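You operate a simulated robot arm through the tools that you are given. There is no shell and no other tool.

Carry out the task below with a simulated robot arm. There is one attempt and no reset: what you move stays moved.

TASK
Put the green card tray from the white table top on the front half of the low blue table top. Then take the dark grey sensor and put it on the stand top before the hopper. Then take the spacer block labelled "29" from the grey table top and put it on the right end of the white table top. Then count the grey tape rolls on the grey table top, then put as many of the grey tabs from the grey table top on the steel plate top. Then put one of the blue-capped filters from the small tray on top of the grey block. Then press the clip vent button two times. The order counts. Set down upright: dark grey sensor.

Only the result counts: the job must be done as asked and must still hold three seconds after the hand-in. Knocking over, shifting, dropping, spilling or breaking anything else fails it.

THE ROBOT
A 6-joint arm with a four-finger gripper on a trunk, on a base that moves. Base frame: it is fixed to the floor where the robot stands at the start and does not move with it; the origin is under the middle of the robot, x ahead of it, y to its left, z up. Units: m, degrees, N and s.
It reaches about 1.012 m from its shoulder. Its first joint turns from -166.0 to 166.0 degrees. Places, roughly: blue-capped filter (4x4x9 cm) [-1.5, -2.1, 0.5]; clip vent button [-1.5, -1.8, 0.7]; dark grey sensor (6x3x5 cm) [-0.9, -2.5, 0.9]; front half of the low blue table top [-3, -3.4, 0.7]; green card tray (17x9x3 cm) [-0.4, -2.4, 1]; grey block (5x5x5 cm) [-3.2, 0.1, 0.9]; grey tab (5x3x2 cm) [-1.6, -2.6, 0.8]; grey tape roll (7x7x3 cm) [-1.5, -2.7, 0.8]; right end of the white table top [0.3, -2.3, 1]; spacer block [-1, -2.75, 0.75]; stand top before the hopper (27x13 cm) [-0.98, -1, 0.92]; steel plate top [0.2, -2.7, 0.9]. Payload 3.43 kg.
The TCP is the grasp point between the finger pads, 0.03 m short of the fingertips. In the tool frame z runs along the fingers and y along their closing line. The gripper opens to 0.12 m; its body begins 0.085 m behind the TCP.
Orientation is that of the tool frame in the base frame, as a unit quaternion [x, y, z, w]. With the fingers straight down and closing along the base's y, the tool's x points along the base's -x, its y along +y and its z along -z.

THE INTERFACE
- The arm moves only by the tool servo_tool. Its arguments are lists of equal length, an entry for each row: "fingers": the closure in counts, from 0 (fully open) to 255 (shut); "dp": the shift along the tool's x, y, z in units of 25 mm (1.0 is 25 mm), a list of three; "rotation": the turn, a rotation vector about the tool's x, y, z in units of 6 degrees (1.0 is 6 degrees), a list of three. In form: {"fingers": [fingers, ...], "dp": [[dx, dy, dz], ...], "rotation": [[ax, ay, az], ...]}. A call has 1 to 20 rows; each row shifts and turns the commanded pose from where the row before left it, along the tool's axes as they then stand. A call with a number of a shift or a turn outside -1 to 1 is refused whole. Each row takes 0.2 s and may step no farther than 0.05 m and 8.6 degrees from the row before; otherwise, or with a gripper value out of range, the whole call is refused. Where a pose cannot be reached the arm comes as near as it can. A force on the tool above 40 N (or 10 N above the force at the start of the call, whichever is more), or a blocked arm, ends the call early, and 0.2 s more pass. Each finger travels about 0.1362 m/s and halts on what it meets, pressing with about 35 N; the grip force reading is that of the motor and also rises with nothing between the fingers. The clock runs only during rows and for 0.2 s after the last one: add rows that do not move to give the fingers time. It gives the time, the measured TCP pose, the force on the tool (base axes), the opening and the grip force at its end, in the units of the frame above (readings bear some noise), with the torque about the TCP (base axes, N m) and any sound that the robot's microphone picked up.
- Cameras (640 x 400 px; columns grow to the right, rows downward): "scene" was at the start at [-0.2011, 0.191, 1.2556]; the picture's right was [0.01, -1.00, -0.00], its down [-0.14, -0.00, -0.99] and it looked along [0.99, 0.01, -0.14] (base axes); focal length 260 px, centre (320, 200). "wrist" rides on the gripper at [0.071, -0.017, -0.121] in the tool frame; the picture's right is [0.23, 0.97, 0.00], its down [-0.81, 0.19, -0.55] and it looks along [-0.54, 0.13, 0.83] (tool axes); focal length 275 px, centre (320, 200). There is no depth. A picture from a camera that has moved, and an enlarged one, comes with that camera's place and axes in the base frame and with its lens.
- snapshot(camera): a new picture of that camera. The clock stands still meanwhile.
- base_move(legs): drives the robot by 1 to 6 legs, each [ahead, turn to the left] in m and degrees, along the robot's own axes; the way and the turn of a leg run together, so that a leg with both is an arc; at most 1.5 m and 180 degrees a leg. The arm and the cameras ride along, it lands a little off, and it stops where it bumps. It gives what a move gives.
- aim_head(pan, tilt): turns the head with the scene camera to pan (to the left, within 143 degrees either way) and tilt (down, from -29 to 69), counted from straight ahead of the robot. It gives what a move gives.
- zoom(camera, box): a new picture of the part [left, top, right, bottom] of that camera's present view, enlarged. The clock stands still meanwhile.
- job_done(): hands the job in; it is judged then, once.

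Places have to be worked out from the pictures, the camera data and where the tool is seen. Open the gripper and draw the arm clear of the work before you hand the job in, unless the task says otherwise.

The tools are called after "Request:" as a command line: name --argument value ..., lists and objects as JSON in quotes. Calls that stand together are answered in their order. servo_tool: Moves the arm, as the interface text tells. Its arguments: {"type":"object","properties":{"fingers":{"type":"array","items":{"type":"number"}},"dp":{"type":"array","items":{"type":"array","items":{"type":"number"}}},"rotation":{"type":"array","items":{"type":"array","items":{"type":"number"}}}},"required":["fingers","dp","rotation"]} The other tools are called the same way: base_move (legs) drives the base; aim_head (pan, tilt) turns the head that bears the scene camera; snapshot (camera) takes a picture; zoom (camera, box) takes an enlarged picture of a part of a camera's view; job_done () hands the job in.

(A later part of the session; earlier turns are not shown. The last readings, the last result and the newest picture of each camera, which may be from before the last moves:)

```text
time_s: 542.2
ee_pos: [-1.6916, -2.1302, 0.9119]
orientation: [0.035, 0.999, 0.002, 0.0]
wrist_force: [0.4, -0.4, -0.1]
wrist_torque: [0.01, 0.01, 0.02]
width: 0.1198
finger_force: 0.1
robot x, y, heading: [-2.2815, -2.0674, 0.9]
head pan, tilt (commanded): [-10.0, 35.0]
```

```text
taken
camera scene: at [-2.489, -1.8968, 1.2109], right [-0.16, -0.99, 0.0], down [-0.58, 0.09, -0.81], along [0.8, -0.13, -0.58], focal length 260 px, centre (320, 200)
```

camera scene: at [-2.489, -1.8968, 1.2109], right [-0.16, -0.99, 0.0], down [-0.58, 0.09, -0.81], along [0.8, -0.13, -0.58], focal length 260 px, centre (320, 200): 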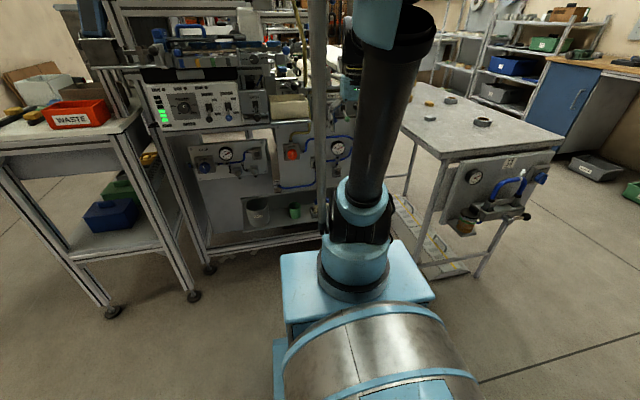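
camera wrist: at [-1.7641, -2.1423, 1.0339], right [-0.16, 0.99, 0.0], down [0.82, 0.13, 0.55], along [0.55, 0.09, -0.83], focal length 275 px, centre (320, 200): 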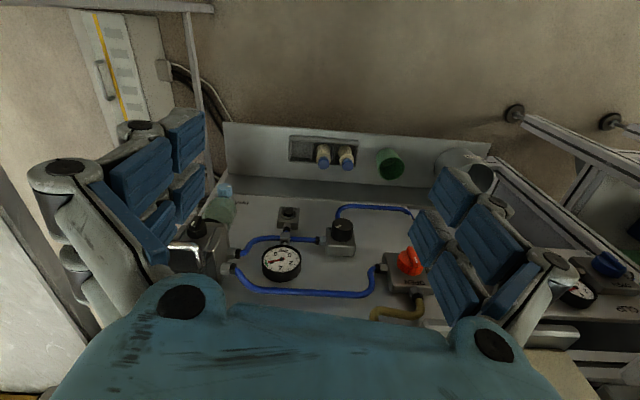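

Request:
zoom --camera "wrist" --box '[170, 110, 450, 300]'

Request:
zoom --camera "wrist" --box '[280, 125, 380, 185]'

```text
2.11 times, centred on (310, 205) of wrist
camera zoom: at [-1.7641, -2.1423, 1.0339], right [-0.16, 0.99, 0.0], down [0.82, 0.13, 0.55], along [0.55, 0.09, -0.83], focal length 580 px, centre (341, 190)
```

zoom: 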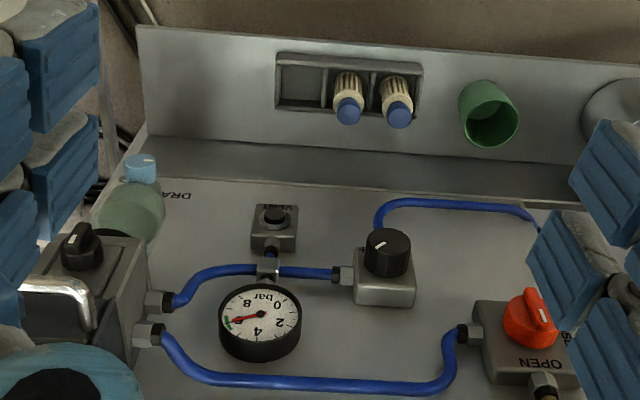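

```text
6.40 times, centred on (330, 155) of wrist
camera zoom: at [-1.7641, -2.1423, 1.0339], right [-0.16, 0.99, 0.0], down [0.82, 0.13, 0.55], along [0.55, 0.09, -0.83], focal length 1762 px, centre (256, 488)
```

zoom: 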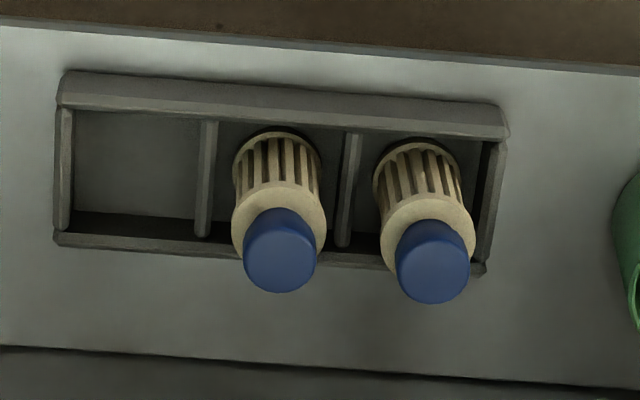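

I have consistent positions: target filter (south) cap at (-1.509,-2.091), top z≈0.505. I rotate the hand (-59° about its axis) and then lean it 45° so the fingers point down toward the north-northeast.

Request:
servo_tool --fingers '[0, 0, 50, 100, 153, 153, 153, 153, 153, 153, 153, 153, 153, 153, 153, 153, 153, 153, 153, 153]' --dp '[[0, 0, 0], [0, 0, 0], [0, 0, 0], [0, 0, 0], [0, 0, 0], [0, 0, 0], [0, 0, 0], [0, 0, 0], [0, 0, 0], [0, 0, 0], [0, 0, 0], [0, 0, 0], [0, 0, 0], [0, 0, 0], [0, 0, 0], [0, 0, 0], [0, 0, 0], [0, 0, 0], [0, 0, 0], [0, 0, 0]]' --rotation '[[0, 0, -0.983], [0, 0, -0.983], [0, 0, -0.983], [0, 0, -0.983], [0, 0, -0.983], [0, 0, -0.983], [0, 0, -0.983], [0, 0, -0.983], [0, 0, -0.983], [0, 0, -0.983], [0, -0.9375, 0], [0, -0.9375, 0], [0, -0.9375, 0], [0, -0.9375, 0], [0, -0.9375, 0], [0, -0.9375, 0], [0, -0.9375, 0], [0, -0.9375, 0], [0, 0, 0], [0, 0, 0]]'

Request:
snapshot --camera "wrist"

Request:
snapshot --camera "scene"

```text
time_s: 546.4
ee_pos: [-1.6921, -2.1297, 0.9112]
orientation: [-0.426, 0.819, 0.178, 0.341]
wrist_force: [-0.4, 0.7, -0.8]
wrist_torque: [0.02, 0.0, 0.02]
width: 0.0481
finger_force: 0.0
robot x, y, heading: [-2.2765, -2.069, 1.1]
head pan, tilt (commanded): [-10.0, 35.0]
```

```text
taken
camera wrist: at [-1.7555, -2.2517, 0.9463], right [-0.89, 0.43, -0.16], down [-0.05, 0.26, 0.97], along [0.45, 0.87, -0.21], focal length 275 px, centre (320, 200)
```

wrist: 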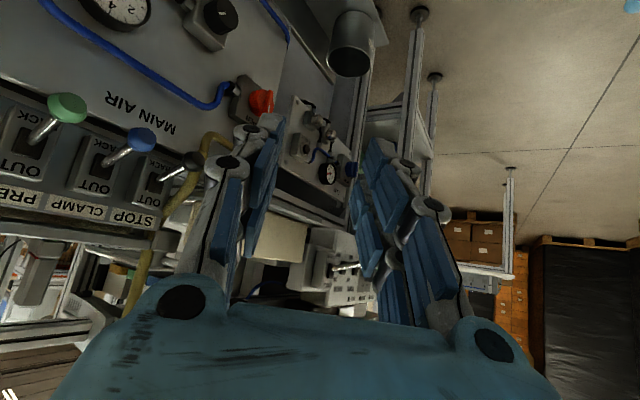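

```text
taken
camera scene: at [-2.489, -1.8968, 1.2109], right [-0.16, -0.99, 0.0], down [-0.58, 0.09, -0.81], along [0.8, -0.13, -0.58], focal length 260 px, centre (320, 200)
```

scene: 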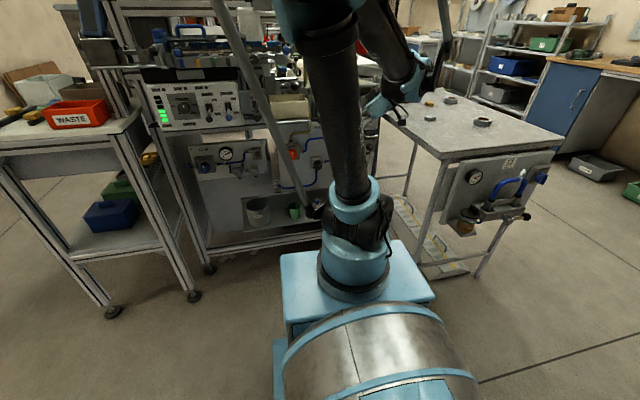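

The lean is right (tool z ≈ (0.41,0.58,-0.70)). I lower to an intermediate point and look again.

Request:
servo_tool --fingers '[153, 153, 153, 153, 153, 153, 153, 153]' --dp '[[0.904, -0.2, 0.8], [0.904, -0.2, 0.8], [0.904, -0.2, 0.8], [0.904, -0.2, 0.8], [0.904, -0.2, 0.8], [0.904, -0.2, 0.8], [0.904, -0.2, 0.8], [0, 0, 0]]' --rotation '[[0, 0, 0], [0, 0, 0], [0, 0, 0], [0, 0, 0], [0, 0, 0], [0, 0, 0], [0, 0, 0], [0, 0, 0]]'

Request:
snapshot --camera "wrist"

Request:
snapshot --camera "scene"

```text
time_s: 548.2
ee_pos: [-1.669, -2.1616, 0.6994]
orientation: [-0.426, 0.82, 0.178, 0.34]
wrist_force: [-0.1, 0.3, -1.2]
wrist_torque: [0.03, -0.03, -0.02]
width: 0.0481
finger_force: 0.2
robot x, y, heading: [-2.2816, -2.0682, 0.8]
head pan, tilt (commanded): [-10.0, 35.0]
```

```text
taken
camera wrist: at [-1.7335, -2.2825, 0.7353], right [-0.89, 0.43, -0.16], down [-0.05, 0.26, 0.96], along [0.45, 0.87, -0.21], focal length 275 px, centre (320, 200)
```

wrist: 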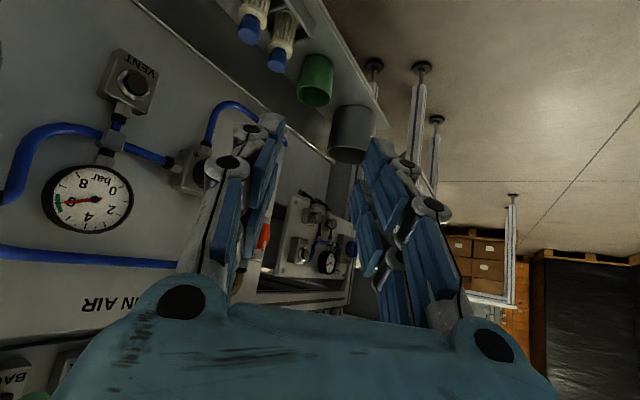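

```text
taken
camera scene: at [-2.4889, -1.8968, 1.2109], right [-0.16, -0.99, 0.0], down [-0.58, 0.09, -0.81], along [0.8, -0.13, -0.58], focal length 260 px, centre (320, 200)
```

scene: 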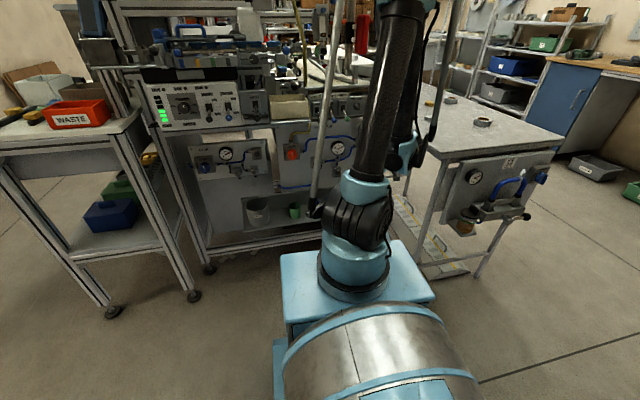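

Predicted and seen filter positions agree within millimetres. I move to the stand-off point 14 cm back along the tool axis.

Request:
servo_tool --fingers '[153, 153, 153, 153, 153, 153, 153]' --dp '[[0.47, -0.724, 0.744], [0.47, -0.724, 0.744], [0.47, -0.724, 0.744], [0.47, -0.724, 0.744], [0.47, -0.724, 0.744], [0, 0, 0], [0, 0, 0]]' --rotation '[[0, 0, 0], [0, 0, 0], [0, 0, 0], [0, 0, 0], [0, 0, 0], [0, 0, 0], [0, 0, 0]]'

Request:
snapshot --camera "wrist"

Request:
zoom --camera "scene" --box '[240, 80, 480, 280]'

```text
time_s: 549.8
ee_pos: [-1.5662, -2.2072, 0.6403]
orientation: [-0.426, 0.819, 0.178, 0.34]
wrist_force: [-0.9, 0.9, 0.7]
wrist_torque: [-0.01, 0.02, 0.02]
width: 0.0477
finger_force: 0.1
out of reach, approached as far as the arm can: row 1, 2, 3, 4, 5
robot x, y, heading: [-2.2787, -2.0655, 1.2]
head pan, tilt (commanded): [-10.0, 35.0]
```

```text
taken
camera wrist: at [-1.6301, -2.3277, 0.6758], right [-0.89, 0.43, -0.16], down [-0.05, 0.26, 0.96], along [0.45, 0.87, -0.21], focal length 275 px, centre (320, 200)
```

wrist: 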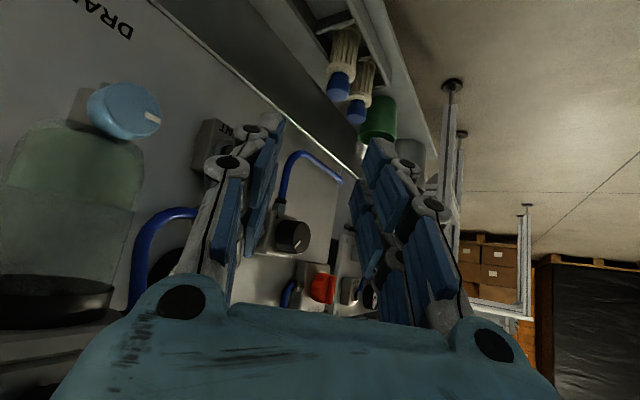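

```text
2.00 times, centred on (360, 180) of scene
camera zoom: at [-2.4889, -1.8968, 1.2109], right [-0.16, -0.99, 0.0], down [-0.58, 0.09, -0.81], along [0.8, -0.13, -0.58], focal length 521 px, centre (240, 240)
```

zoom: 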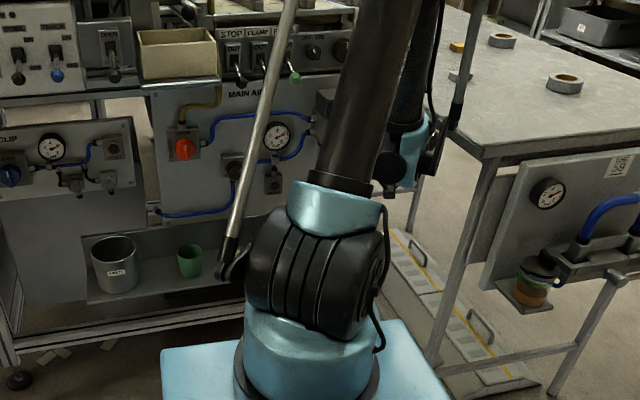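

The arm cannot go lower from here (too folded). I back out, raise the hand, and reposition the base further south-west (about (-2.40,-2.40)) so the reach is more natural.

Request:
servo_tool --fingers '[153, 153, 153, 153, 153, 153, 153, 153, 153, 153, 153, 153, 153, 153, 153, 153, 153, 153]' --dp '[[-0.47, 0.724, -0.744], [-0.47, 0.724, -0.744], [-0.47, 0.724, -0.744], [-0.47, 0.724, -0.744], [-0.47, 0.724, -0.744], [-0.91, 0.367, -0.977], [-0.91, 0.367, -0.977], [-0.91, 0.367, -0.977], [-0.91, 0.367, -0.977], [-0.91, 0.367, -0.977], [-0.91, 0.367, -0.977], [-0.91, 0.367, -0.977], [-0.91, 0.367, -0.977], [-0.91, 0.367, -0.977], [-0.91, 0.367, -0.977], [-0.91, 0.367, -0.977], [0, 0, 0], [0, 0, 0]]' --rotation '[[0, 0, 0], [0, 0, 0], [0, 0, 0], [0, 0, 0], [0, 0, 0], [0, 0, 0], [0, 0, 0], [0, 0, 0], [0, 0, 0], [0, 0, 0], [0, 0, 0], [0, 0, 0], [0, 0, 0], [0, 0, 0], [0, 0, 0], [0, 0, 0], [0, 0, 0], [0, 0, 0]]'

Request:
snapshot --camera "scene"

```text
time_s: 553.6
ee_pos: [-1.7433, -2.1287, 1.1155]
orientation: [-0.425, 0.819, 0.177, 0.341]
wrist_force: [-0.6, -0.3, 0.5]
wrist_torque: [0.01, -0.01, 0.0]
width: 0.0482
finger_force: 0.1
robot x, y, heading: [-2.2794, -2.0618, 1.2]
head pan, tilt (commanded): [-10.0, 35.0]
```

```text
taken
camera scene: at [-2.489, -1.8968, 1.2109], right [-0.16, -0.99, 0.0], down [-0.58, 0.09, -0.81], along [0.8, -0.13, -0.58], focal length 260 px, centre (320, 200)
```

scene: 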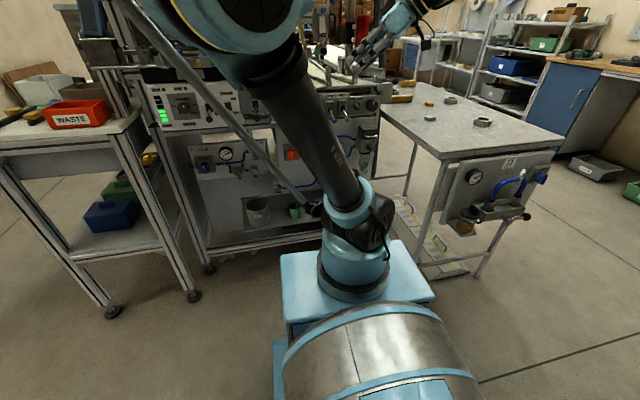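

Now the base shift: turn south, 0.33 m, turn back east, and back up slightly.

Request:
base_move --legs '[[0, -90.2], [0.33, 0], [0, 89], [-0.12, 0]]'

Request:
aim_head --pan 0 --tilt 35

Request:
snapshot --camera "scene"

Request:
snapshot --camera "wrist"

```text
time_s: 565.2
ee_pos: [-1.8487, -2.4479, 1.1149]
orientation: [-0.436, 0.814, 0.182, 0.337]
wrist_force: [0.2, -0.8, 0.5]
wrist_torque: [-0.03, -0.01, 0.02]
width: 0.0479
finger_force: 0.0
robot x, y, heading: [-2.388, -2.4069, 2.6]
head pan, tilt (commanded): [-10.0, 35.0]
```

```text
time_s: 566.0
ee_pos: [-1.8621, -2.4468, 1.1222]
orientation: [-0.437, 0.812, 0.179, 0.343]
wrist_force: [0.7, -0.3, -0.1]
wrist_torque: [-0.04, 0.01, -0.01]
width: 0.0481
finger_force: 0.1
robot x, y, heading: [-2.3871, -2.4038, 2.7]
head pan, tilt (commanded): [0.0, 35.0]
```

```text
taken
camera scene: at [-2.6, -2.225, 1.2108], right [0.05, -1.0, 0.0], down [-0.58, -0.03, -0.81], along [0.81, 0.04, -0.58], focal length 260 px, centre (320, 200)
```

scene: 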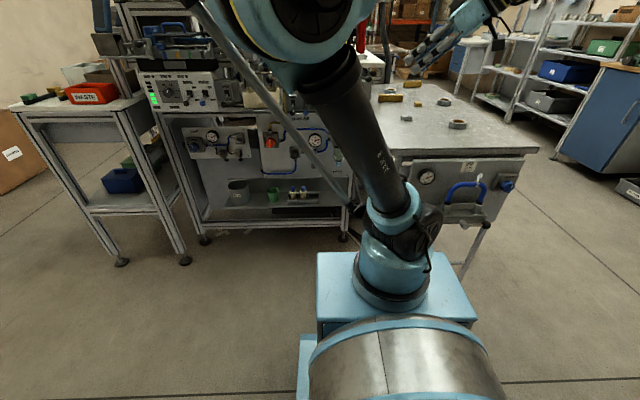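

```text
taken
camera wrist: at [-1.9227, -2.5694, 1.1561], right [-0.9, 0.4, -0.17], down [-0.07, 0.25, 0.96], along [0.43, 0.88, -0.2], focal length 275 px, centre (320, 200)
```

wrist: 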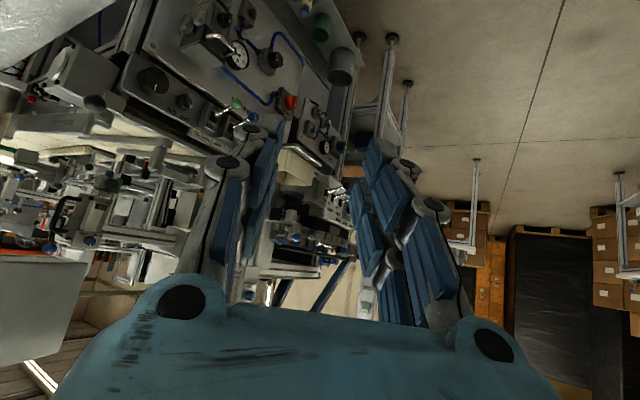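

I move the leaned hand first to a point above the stand-off, watching clearance to levers and the grey table.

Request:
servo_tool --fingers '[153, 153, 153, 153, 153, 153, 153, 153, 153, 153, 153, 153, 153, 153, 153, 153]' --dp '[[-0.133, -0.24, 0.983], [-0.133, -0.24, 0.983], [-0.133, -0.24, 0.983], [-0.133, -0.24, 0.983], [-0.133, -0.24, 0.983], [-0.133, -0.24, 0.983], [-0.133, -0.24, 0.983], [-0.133, -0.24, 0.983], [-0.133, -0.24, 0.983], [-0.133, -0.24, 0.983], [-0.133, -0.24, 0.983], [-0.133, -0.24, 0.983], [-0.133, -0.24, 0.983], [-0.133, -0.24, 0.983], [-0.133, -0.24, 0.983], [0, 0, 0]]' --rotation '[[0, 0, 0], [0, 0, 0], [0, 0, 0], [0, 0, 0], [0, 0, 0], [0, 0, 0], [0, 0, 0], [0, 0, 0], [0, 0, 0], [0, 0, 0], [0, 0, 0], [0, 0, 0], [0, 0, 0], [0, 0, 0], [0, 0, 0], [0, 0, 0]]'

Request:
snapshot --camera "scene"

Request:
snapshot --camera "wrist"

```text
time_s: 569.4
ee_pos: [-1.621, -2.2492, 0.8984]
orientation: [-0.437, 0.812, 0.181, 0.343]
wrist_force: [-1.0, 0.1, -0.9]
wrist_torque: [0.02, -0.01, 0.01]
width: 0.0479
finger_force: 0.0
robot x, y, heading: [-2.3837, -2.4023, 2.8]
head pan, tilt (commanded): [0.0, 35.0]
```

```text
taken
camera scene: at [-2.5998, -2.2246, 1.2109], right [0.05, -1.0, 0.0], down [-0.58, -0.03, -0.81], along [0.81, 0.04, -0.58], focal length 260 px, centre (320, 200)
```

scene: 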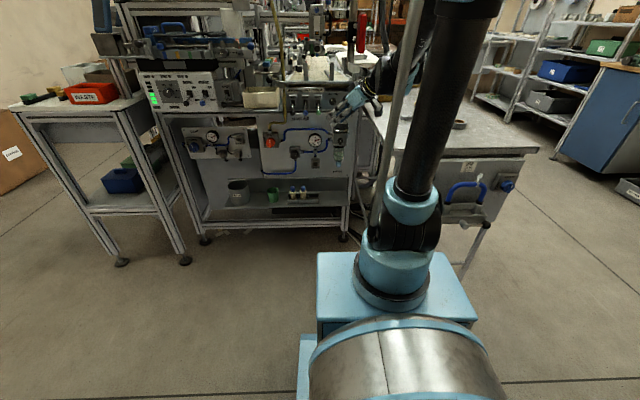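

```text
taken
camera wrist: at [-1.6828, -2.3735, 0.9325], right [-0.9, 0.4, -0.17], down [-0.07, 0.25, 0.96], along [0.43, 0.88, -0.2], focal length 275 px, centre (320, 200)
```

wrist: 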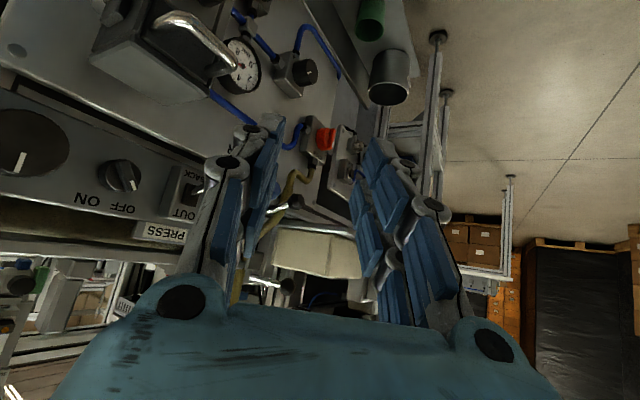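

Clear. I go down to the stand-off.

Request:
servo_tool --fingers '[153, 153, 153, 153, 153, 153, 153, 153, 153, 153, 153, 153]' --dp '[[0.63, 0, 0.964], [0.63, 0, 0.964], [0.63, 0, 0.964], [0.63, 0, 0.964], [0.63, 0, 0.964], [0.63, 0, 0.964], [0.63, 0, 0.964], [0.63, 0, 0.964], [0.63, 0, 0.964], [0.63, 0, 0.964], [0.63, 0, 0.964], [0, 0, 0]]' --rotation '[[0, 0, 0], [0, 0, 0], [0, 0, 0], [0, 0, 0], [0, 0, 0], [0, 0, 0], [0, 0, 0], [0, 0, 0], [0, 0, 0], [0, 0, 0], [0, 0, 0], [0, 0, 0]]'

Request:
snapshot --camera "wrist"

Request:
snapshot --camera "scene"

```text
time_s: 572.0
ee_pos: [-1.5563, -2.1918, 0.6232]
orientation: [-0.438, 0.812, 0.18, 0.341]
wrist_force: [0.3, 0.3, 1.4]
wrist_torque: [0.01, -0.01, -0.02]
width: 0.0478
finger_force: 0.0
out of reach, approached as far as the arm can: row 10, 11
robot x, y, heading: [-2.3878, -2.4072, 2.7]
head pan, tilt (commanded): [0.0, 35.0]
```

```text
taken
camera wrist: at [-1.6174, -2.3148, 0.6588], right [-0.9, 0.4, -0.17], down [-0.07, 0.26, 0.96], along [0.43, 0.88, -0.2], focal length 275 px, centre (320, 200)
```

wrist: 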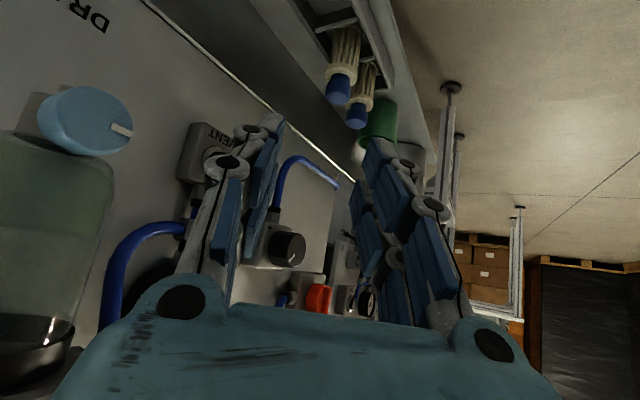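

```text
taken
camera scene: at [-2.5998, -2.2248, 1.2109], right [0.05, -1.0, 0.0], down [-0.58, -0.03, -0.81], along [0.81, 0.04, -0.58], focal length 260 px, centre (320, 200)
```

scene: 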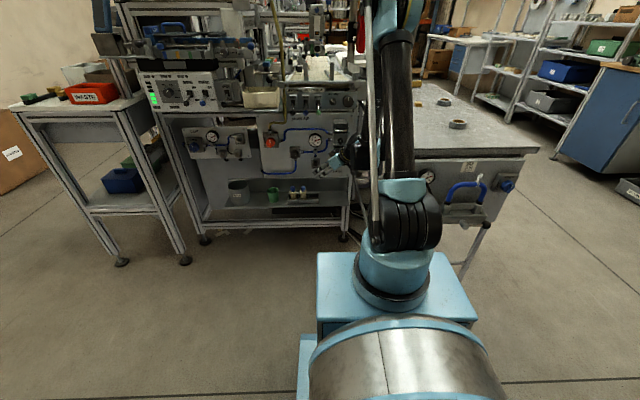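

The limit comes from the steep forearm; the shoulder must be ~0.7 m away. I back out, raise the hand, and reposition with heading north at x≈-2.33 so the arm reaches to the right.

Request:
servo_tool --fingers '[153, 153, 153, 153, 153, 153, 153, 153, 153, 153, 153, 153]' --dp '[[-0.63, 0, -0.964], [-0.63, 0, -0.964], [-0.63, 0, -0.964], [-0.63, 0, -0.964], [-0.63, 0, -0.964], [-0.63, 0, -0.964], [-0.63, 0, -0.964], [-0.63, 0, -0.964], [-0.63, 0, -0.964], [-0.63, 0, -0.964], [-0.63, 0, -0.964], [0, 0, 0]]' --rotation '[[0, 0, 0], [0, 0, 0], [0, 0, 0], [0, 0, 0], [0, 0, 0], [0, 0, 0], [0, 0, 0], [0, 0, 0], [0, 0, 0], [0, 0, 0], [0, 0, 0], [0, 0, 0]]'

Request:
servo_tool --fingers '[153, 153, 153, 153, 153, 153, 153, 153, 153, 153, 153, 153, 153, 153, 153, 153]' --dp '[[0.133, 0.24, -0.983], [0.133, 0.24, -0.983], [0.133, 0.24, -0.983], [0.133, 0.24, -0.983], [0.133, 0.24, -0.983], [0.133, 0.24, -0.983], [0.133, 0.24, -0.983], [0.133, 0.24, -0.983], [0.133, 0.24, -0.983], [0.133, 0.24, -0.983], [0.133, 0.24, -0.983], [0.133, 0.24, -0.983], [0.133, 0.24, -0.983], [0.133, 0.24, -0.983], [0.133, 0.24, -0.983], [0, 0, 0]]' --rotation '[[0, 0, 0], [0, 0, 0], [0, 0, 0], [0, 0, 0], [0, 0, 0], [0, 0, 0], [0, 0, 0], [0, 0, 0], [0, 0, 0], [0, 0, 0], [0, 0, 0], [0, 0, 0], [0, 0, 0], [0, 0, 0], [0, 0, 0], [0, 0, 0]]'

Request:
base_move --legs '[[0.06, 0], [0, 87.3], [-0.1, 0]]'

Request:
aim_head --pan -70 --tilt 35

Request:
snapshot --camera "scene"

Request:
snapshot --camera "wrist"

```text
time_s: 574.6
ee_pos: [-1.5965, -2.2464, 0.9351]
orientation: [-0.437, 0.811, 0.18, 0.343]
wrist_force: [0.3, -1.2, 0.9]
wrist_torque: [-0.02, 0.01, 0.02]
width: 0.0482
finger_force: 0.0
robot x, y, heading: [-2.3827, -2.4105, 2.7]
head pan, tilt (commanded): [0.0, 35.0]
```

```text
time_s: 578.0
ee_pos: [-1.8375, -2.4441, 1.1583]
orientation: [-0.438, 0.812, 0.179, 0.342]
wrist_force: [-0.4, -0.1, 0.6]
wrist_torque: [0.0, 0.02, -0.01]
width: 0.048
finger_force: 0.1
robot x, y, heading: [-2.3907, -2.4055, 2.7]
head pan, tilt (commanded): [0.0, 35.0]
```

```text
time_s: 583.8
ee_pos: [-2.2511, -1.9587, 1.1577]
orientation: [0.873, -0.298, -0.365, -0.128]
wrist_force: [-0.7, 0.1, 0.7]
wrist_torque: [0.0, -0.02, 0.01]
width: 0.048
finger_force: 0.1
robot x, y, heading: [-2.3246, -2.5008, 88.5]
head pan, tilt (commanded): [0.0, 35.0]
```

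```text
time_s: 585.2
ee_pos: [-2.2517, -1.9736, 1.164]
orientation: [0.872, -0.295, -0.367, -0.135]
wrist_force: [-0.5, 0.5, -0.3]
wrist_torque: [0.0, 0.01, 0.0]
width: 0.0481
finger_force: 0.1
robot x, y, heading: [-2.3226, -2.5006, 88.6]
head pan, tilt (commanded): [-70.0, 35.0]
```

```text
taken
camera scene: at [-2.4387, -2.7629, 1.2116], right [0.32, -0.95, 0.01], down [-0.54, -0.19, -0.82], along [0.78, 0.25, -0.58], focal length 260 px, centre (320, 200)
```

scene: 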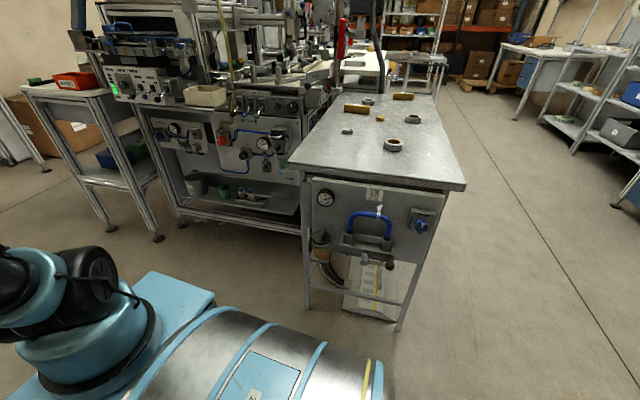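

```text
taken
camera wrist: at [-2.1335, -2.044, 1.1976], right [-0.47, -0.86, -0.18], down [-0.26, -0.06, 0.96], along [-0.84, 0.5, -0.19], focal length 275 px, centre (320, 200)
```

wrist: 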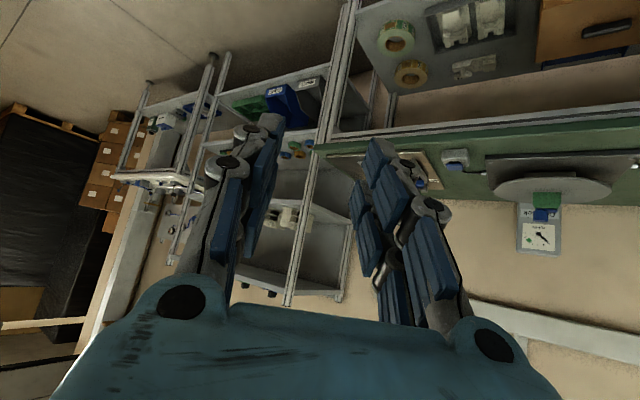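

Base is in place. I swing the arm to the right side and turn the hand about the vertical back to the planned azimuth.

Request:
servo_tool --fingers '[153, 153, 153, 153, 153, 153, 153, 153, 153, 153, 153, 153]' --dp '[[0.914, -0.165, -0.87], [0.914, -0.165, -0.87], [0.914, -0.165, -0.87], [0.914, -0.165, -0.87], [0.914, -0.165, -0.87], [0.914, -0.165, -0.87], [0.914, -0.165, -0.87], [0.914, -0.165, -0.87], [0.914, -0.165, -0.87], [0.914, -0.165, -0.87], [0.914, -0.165, -0.87], [0, 0, 0]]' --rotation '[[0, 0, 0], [0, 0, 0], [0, 0, 0], [0, 0, 0], [0, 0, 0], [0, 0, 0], [0, 0, 0], [0, 0, 0], [0, 0, 0], [0, 0, 0], [0, 0, 0], [0, 0, 0]]'

Request:
servo_tool --fingers '[153, 153, 153, 153, 153, 153, 153, 153, 153, 153, 153, 153, 153, 153, 153, 153, 153]' --dp '[[0, 0, 0], [0, 0, 0], [0, 0, 0], [0, 0, 0], [0, 0, 0], [0, 0, 0], [0, 0, 0], [0, 0, 0], [0, 0, 0], [0, 0, 0], [0, 0, 0], [0, 0, 0], [0, 0, 0], [0, 0, 0], [0, 0, 0], [0, 0, 0], [0, 0, 0]]' --rotation '[[0.688, 0.018, 0.664], [0.688, 0.018, 0.664], [0.688, 0.018, 0.664], [0.688, 0.018, 0.664], [0.688, 0.018, 0.664], [0.688, 0.018, 0.664], [0.688, 0.018, 0.664], [0.688, 0.018, 0.664], [0.688, 0.018, 0.664], [0.688, 0.018, 0.664], [0.688, 0.018, 0.664], [0.688, 0.018, 0.664], [0.688, 0.018, 0.664], [0.688, 0.018, 0.664], [0.688, 0.018, 0.664], [0, 0, 0], [0, 0, 0]]'

Request:
snapshot --camera "scene"

Request:
snapshot --camera "wrist"

```text
time_s: 587.8
ee_pos: [-1.9726, -2.037, 1.1502]
orientation: [0.874, -0.299, -0.358, -0.139]
wrist_force: [0.4, 0.8, -0.9]
wrist_torque: [0.01, -0.01, -0.01]
width: 0.0479
finger_force: 0.0
out of reach, approached as far as the arm can: row 6, 7, 8, 9, 10, 11
robot x, y, heading: [-2.3258, -2.5056, 88.7]
head pan, tilt (commanded): [-70.0, 35.0]
```

```text
time_s: 591.4
ee_pos: [-1.9737, -2.0362, 1.1508]
orientation: [-0.436, 0.811, 0.175, 0.35]
wrist_force: [-0.9, 0.8, -0.2]
wrist_torque: [0.01, 0.0, 0.0]
width: 0.048
finger_force: 0.1
robot x, y, heading: [-2.3223, -2.5021, 88.3]
head pan, tilt (commanded): [-70.0, 35.0]
```

```text
taken
camera scene: at [-2.4387, -2.763, 1.2116], right [0.32, -0.95, 0.01], down [-0.54, -0.19, -0.82], along [0.78, 0.25, -0.58], focal length 260 px, centre (320, 200)
```

scene: 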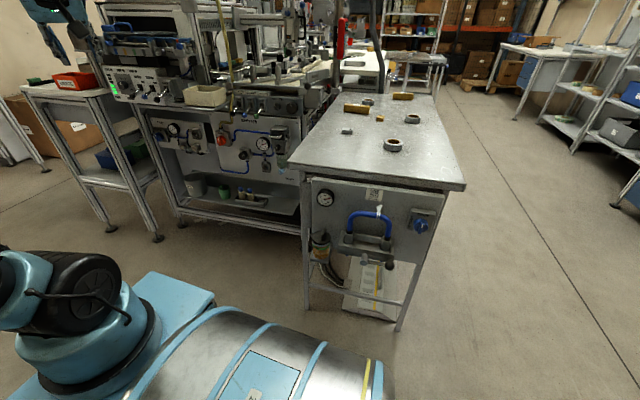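

```text
taken
camera wrist: at [-2.0362, -2.1581, 1.1838], right [-0.89, 0.41, -0.19], down [-0.08, 0.26, 0.96], along [0.44, 0.88, -0.19], focal length 275 px, centre (320, 200)
```

wrist: 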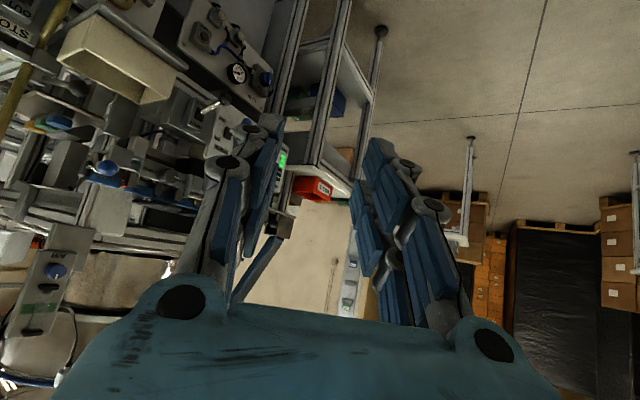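

The hand has the planned orientation again. I move it above the stand-off point.

Request:
servo_tool --fingers '[153, 153, 153, 153, 153, 153, 153, 153, 153, 153, 153, 153, 153, 153, 153, 153, 153]' --dp '[[0.435, -0.963, 0.482], [0.435, -0.963, 0.482], [0.435, -0.963, 0.482], [0.435, -0.963, 0.482], [0.435, -0.963, 0.482], [0.435, -0.963, 0.482], [0.435, -0.963, 0.482], [0.435, -0.963, 0.482], [0.435, -0.963, 0.482], [0.435, -0.963, 0.482], [0.435, -0.963, 0.482], [0.435, -0.963, 0.482], [0.435, -0.963, 0.482], [0.435, -0.963, 0.482], [0.435, -0.963, 0.482], [0.435, -0.963, 0.482], [0, 0, 0]]' --rotation '[[0, 0, 0], [0, 0, 0], [0, 0, 0], [0, 0, 0], [0, 0, 0], [0, 0, 0], [0, 0, 0], [0, 0, 0], [0, 0, 0], [0, 0, 0], [0, 0, 0], [0, 0, 0], [0, 0, 0], [0, 0, 0], [0, 0, 0], [0, 0, 0], [0, 0, 0]]'

Request:
snapshot --camera "scene"

Request:
snapshot --camera "wrist"

```text
time_s: 595.0
ee_pos: [-1.6379, -2.2406, 0.8984]
orientation: [-0.436, 0.811, 0.175, 0.349]
wrist_force: [0.4, -0.4, -0.6]
wrist_torque: [-0.01, 0.02, 0.0]
width: 0.0481
finger_force: 0.0
robot x, y, heading: [-2.3245, -2.504, 88.4]
head pan, tilt (commanded): [-70.0, 35.0]
```

```text
taken
camera scene: at [-2.4386, -2.763, 1.2116], right [0.32, -0.95, 0.01], down [-0.54, -0.19, -0.82], along [0.78, 0.25, -0.58], focal length 260 px, centre (320, 200)
```

scene: 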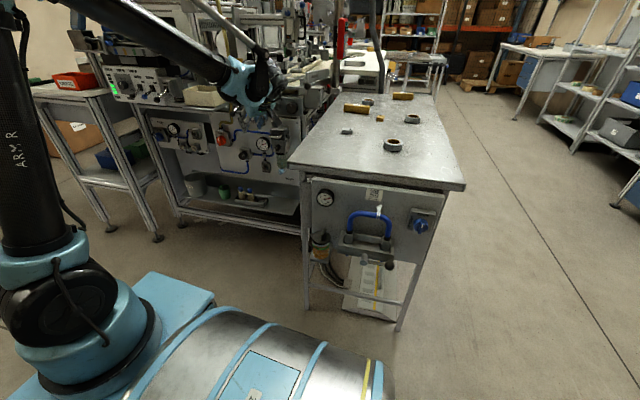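

```text
taken
camera wrist: at [-1.6998, -2.3644, 0.9324], right [-0.89, 0.41, -0.19], down [-0.08, 0.26, 0.96], along [0.44, 0.88, -0.2], focal length 275 px, centre (320, 200)
```

wrist: 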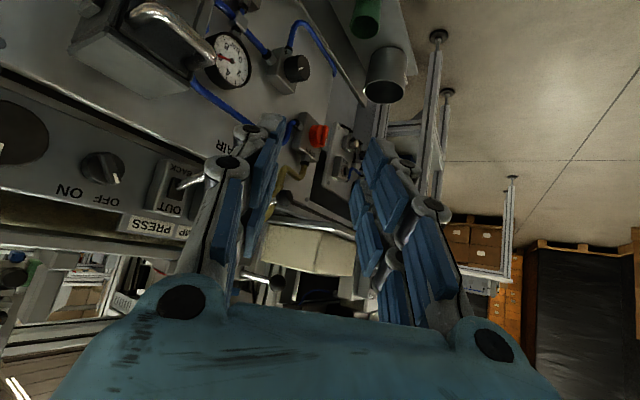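

Now the scene camera sees hand and filters well. I descend to the stand-off.

Request:
servo_tool --fingers '[153, 153, 153, 153, 153, 153, 153, 153, 153, 153, 153, 153]' --dp '[[0.633, -0.051, 0.962], [0.633, -0.051, 0.962], [0.633, -0.051, 0.962], [0.633, -0.051, 0.962], [0.633, -0.051, 0.962], [0.633, -0.051, 0.962], [0.633, -0.051, 0.962], [0.633, -0.051, 0.962], [0.633, -0.051, 0.962], [0.633, -0.051, 0.962], [0.633, -0.051, 0.962], [0, 0, 0]]' --rotation '[[0, 0, 0], [0, 0, 0], [0, 0, 0], [0, 0, 0], [0, 0, 0], [0, 0, 0], [0, 0, 0], [0, 0, 0], [0, 0, 0], [0, 0, 0], [0, 0, 0], [0, 0, 0]]'

Request:
zoom --camera "scene" --box '[170, 90, 330, 230]'

Request:
snapshot --camera "wrist"

```text
time_s: 597.6
ee_pos: [-1.5846, -2.1944, 0.5921]
orientation: [-0.437, 0.811, 0.175, 0.348]
wrist_force: [0.5, 0.5, 0.1]
wrist_torque: [-0.01, 0.02, -0.02]
width: 0.0482
finger_force: 0.1
robot x, y, heading: [-2.3258, -2.5014, 88.5]
head pan, tilt (commanded): [-70.0, 35.0]
```

```text
2.86 times, centred on (250, 160) of scene
camera zoom: at [-2.4386, -2.763, 1.2116], right [0.32, -0.95, 0.01], down [-0.54, -0.19, -0.82], along [0.78, 0.25, -0.58], focal length 744 px, centre (520, 314)
```

zoom: 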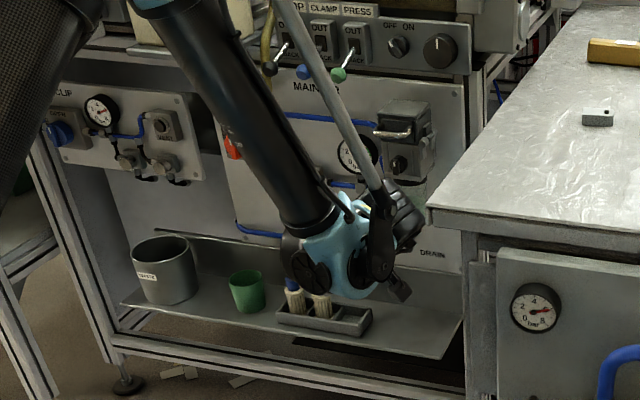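

```text
taken
camera wrist: at [-1.6468, -2.3175, 0.6255], right [-0.89, 0.41, -0.19], down [-0.08, 0.26, 0.96], along [0.44, 0.88, -0.2], focal length 275 px, centre (320, 200)
```

wrist: 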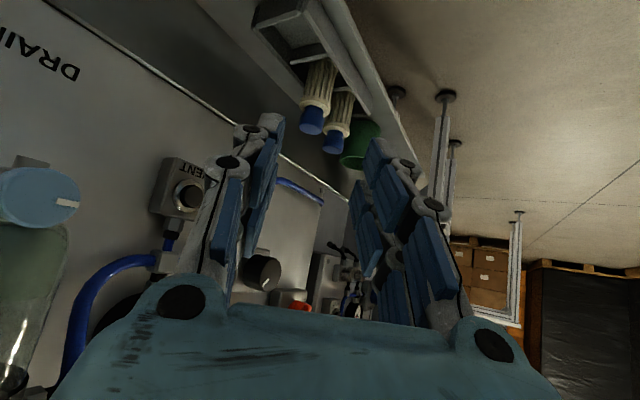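

I'm exactly at the stand-off and the filter cap appears just where predicted (314,119 vs 312,120). I advance along the tool axis in small steps.

Request:
servo_tool --fingers '[153, 153, 153, 153, 153, 153, 153, 153]' --dp '[[0, -0.1, 0.5], [0, 0, 0.6], [0, 0, 0.6], [0, 0, 0.6], [0, 0, 0.6], [0, 0, 0.6], [0, 0, 0.5], [0, 0, 0]]' --rotation '[[0, 0, 0], [0, 0, 0], [0, 0, 0], [0, 0, 0], [0, 0, 0], [0, 0, 0], [0, 0, 0], [0, 0, 0]]'

Request:
snapshot --camera "wrist"

Request:
zoom --camera "scene" --box '[170, 90, 330, 230]'

```text
time_s: 599.4
ee_pos: [-1.5402, -2.1376, 0.5216]
orientation: [-0.437, 0.811, 0.175, 0.349]
wrist_force: [0.0, 0.4, 0.3]
wrist_torque: [-0.03, -0.01, -0.01]
width: 0.0475
finger_force: 0.1
robot x, y, heading: [-2.3241, -2.5039, 88.4]
head pan, tilt (commanded): [-70.0, 35.0]
```

```text
taken
camera wrist: at [-1.6025, -2.2597, 0.5548], right [-0.89, 0.41, -0.19], down [-0.08, 0.26, 0.96], along [0.44, 0.88, -0.2], focal length 275 px, centre (320, 200)
```

wrist: 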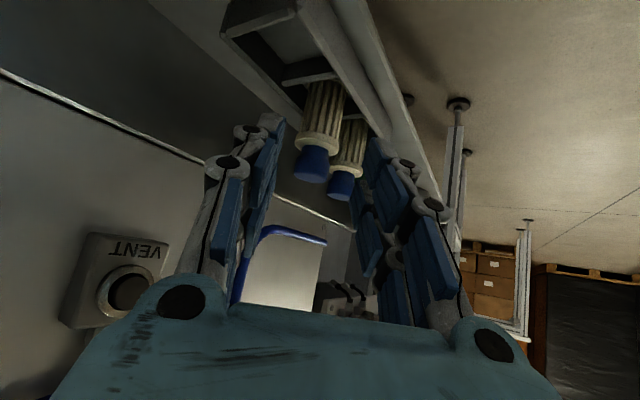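

```text
2.86 times, centred on (250, 160) of scene
camera zoom: at [-2.4386, -2.763, 1.2116], right [0.32, -0.95, 0.01], down [-0.54, -0.19, -0.82], along [0.78, 0.25, -0.58], focal length 744 px, centre (520, 314)
```

zoom: 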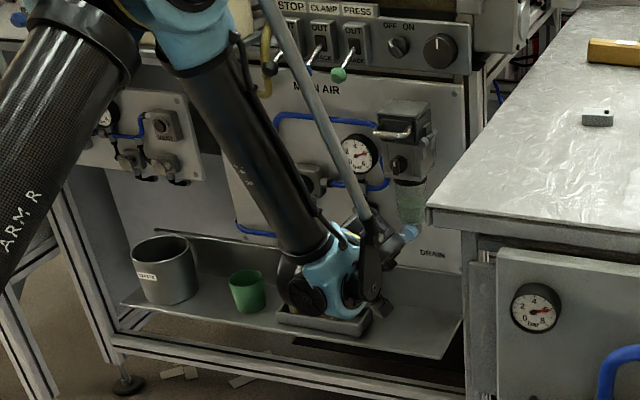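

Alignment is good, about 1 cm clearance to the other filter. I advance the last 4 cm.

Request:
servo_tool --fingers '[153, 153, 153, 153, 153, 153]' --dp '[[0, 0, 0.4], [0, 0, 0.4], [0, 0, 0.4], [0, 0, 0.3], [0, 0, 0.16], [0, 0, 0]]' --rotation '[[0, 0, 0], [0, 0, 0], [0, 0, 0], [0, 0, 0], [0, 0, 0], [0, 0, 0]]'

Request:
snapshot --camera "wrist"

Request:
zoom --camera "wrist" --box '[220, 70, 440, 260]'

```text
time_s: 600.8
ee_pos: [-1.5229, -2.1136, 0.4922]
orientation: [-0.437, 0.811, 0.175, 0.349]
wrist_force: [-1.0, 0.6, 0.4]
wrist_torque: [-0.01, 0.01, 0.01]
width: 0.0481
finger_force: 0.1
robot x, y, heading: [-2.3237, -2.501, 88.7]
head pan, tilt (commanded): [-70.0, 35.0]
```

```text
taken
camera wrist: at [-1.5845, -2.2361, 0.5263], right [-0.89, 0.41, -0.19], down [-0.08, 0.26, 0.96], along [0.44, 0.88, -0.2], focal length 275 px, centre (320, 200)
```

wrist: 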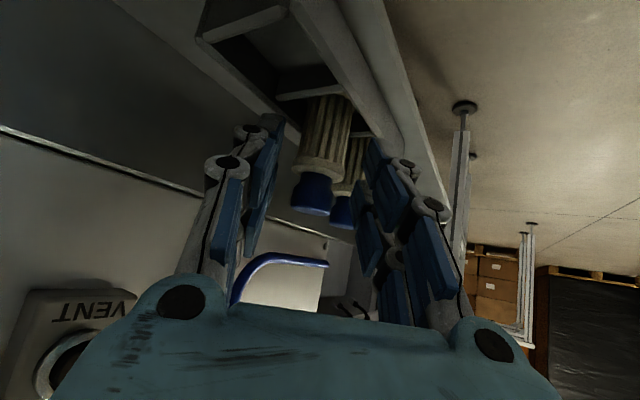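

```text
2.11 times, centred on (330, 165) of wrist
camera zoom: at [-1.5845, -2.2361, 0.5263], right [-0.89, 0.41, -0.19], down [-0.08, 0.26, 0.96], along [0.44, 0.88, -0.2], focal length 580 px, centre (299, 274)
```

zoom: 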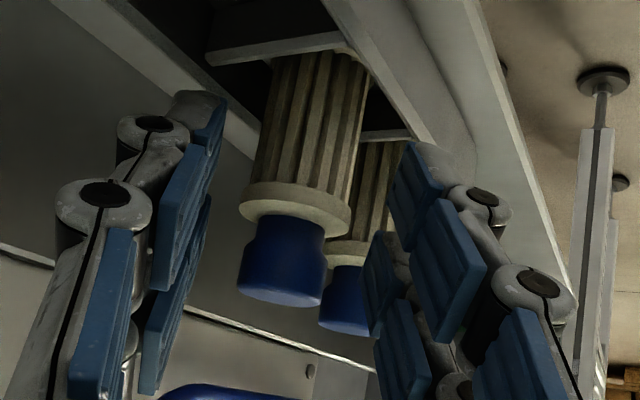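

The filter is centred between the pads and the neighbour is clear. I close the fingers slowly.

Request:
servo_tool --fingers '[160, 168, 176, 184, 192, 200, 215, 225, 225]' --dp '[[0, 0, 0], [0, 0, 0], [0, 0, 0], [0, 0, 0], [0, 0, 0], [0, 0, 0], [0, 0, 0], [0, 0, 0], [0, 0, 0]]' --rotation '[[0, 0, 0], [0, 0, 0], [0, 0, 0], [0, 0, 0], [0, 0, 0], [0, 0, 0], [0, 0, 0], [0, 0, 0], [0, 0, 0]]'

Request:
zoom --camera "wrist" --box '[220, 70, 440, 260]'

```text
time_s: 602.8
ee_pos: [-1.5235, -2.1142, 0.4941]
orientation: [-0.436, 0.81, 0.175, 0.349]
wrist_force: [0.9, -1.9, 10.8]
wrist_torque: [0.05, -0.36, -0.06]
width: 0.0294
finger_force: 34.9
robot x, y, heading: [-2.3269, -2.5041, 88.3]
head pan, tilt (commanded): [-70.0, 35.0]
```

```text
2.11 times, centred on (330, 165) of wrist
camera zoom: at [-1.5846, -2.2362, 0.5268], right [-0.89, 0.41, -0.19], down [-0.08, 0.26, 0.96], along [0.44, 0.88, -0.19], focal length 580 px, centre (299, 274)
```

zoom: 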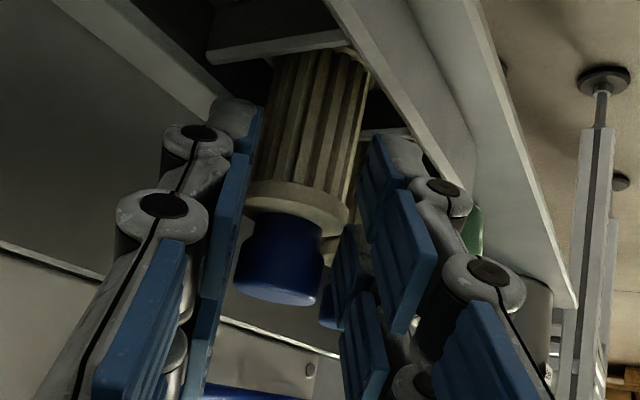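

Gripped (0.029 m). I lift it vertically in small steps out of the tray.

Request:
servo_tool --fingers '[225, 225, 225, 225, 225, 225, 225, 225, 225]' --dp '[[-0.144, -0.004, -0.139], [-0.144, -0.004, -0.139], [-0.216, -0.006, -0.209], [-0.216, -0.006, -0.209], [-0.216, -0.006, -0.209], [-0.216, -0.006, -0.209], [-0.288, -0.009, -0.278], [-0.288, -0.009, -0.278], [0, 0, 0]]' --rotation '[[0, 0, 0], [0, 0, 0], [0, 0, 0], [0, 0, 0], [0, 0, 0], [0, 0, 0], [0, 0, 0], [0, 0, 0], [0, 0, 0]]'

Request:
snapshot --camera "wrist"

Request:
zoom --camera "scene" --box '[170, 90, 330, 230]'

```text
time_s: 604.8
ee_pos: [-1.5237, -2.1125, 0.5532]
orientation: [-0.436, 0.811, 0.175, 0.349]
wrist_force: [0.3, -0.5, -0.8]
wrist_torque: [-0.01, 0.01, 0.03]
width: 0.0233
finger_force: 34.7
robot x, y, heading: [-2.3232, -2.5008, 88.4]
head pan, tilt (commanded): [-70.0, 35.0]
```

```text
taken
camera wrist: at [-1.5852, -2.2351, 0.586], right [-0.89, 0.41, -0.19], down [-0.08, 0.26, 0.96], along [0.44, 0.88, -0.2], focal length 275 px, centre (320, 200)
```

wrist: 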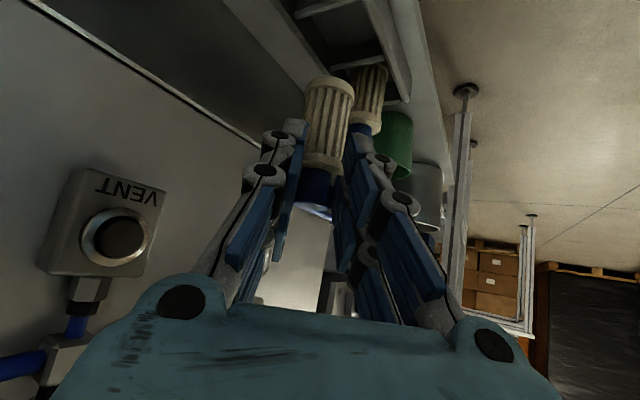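

```text
2.86 times, centred on (250, 160) of scene
camera zoom: at [-2.4386, -2.763, 1.2116], right [0.32, -0.95, 0.01], down [-0.54, -0.19, -0.82], along [0.78, 0.25, -0.58], focal length 744 px, centre (520, 314)
```

zoom: 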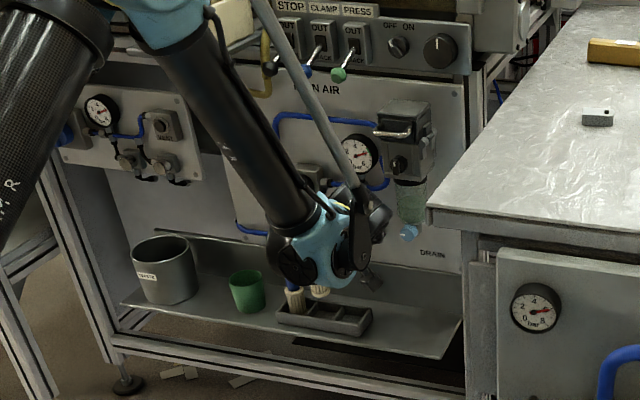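

The pads slid from the ring onto the cap (0.023 m), but the filter is lifted. I zoom to check how firmly it sits.

Request:
zoom --camera "wrist" --box '[220, 50, 440, 240]'

Request:
zoom --camera "scene" --box '[230, 170, 310, 220]'

```text
2.11 times, centred on (330, 145) of wrist
camera zoom: at [-1.5852, -2.2351, 0.586], right [-0.89, 0.41, -0.19], down [-0.08, 0.26, 0.96], along [0.44, 0.88, -0.2], focal length 580 px, centre (299, 316)
```

zoom: 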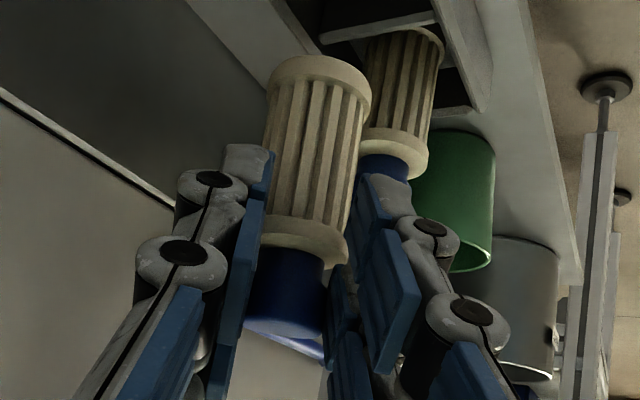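

```text
8.00 times, centred on (270, 195) of scene
camera zoom: at [-2.4386, -2.763, 1.2116], right [0.32, -0.95, 0.01], down [-0.54, -0.19, -0.82], along [0.78, 0.25, -0.58], focal length 2084 px, centre (720, 240)
```

zoom: 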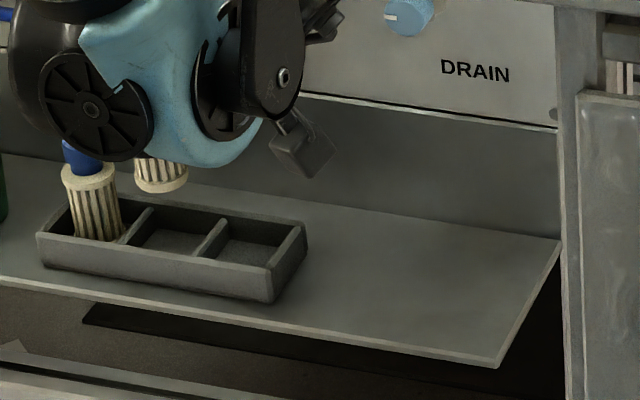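

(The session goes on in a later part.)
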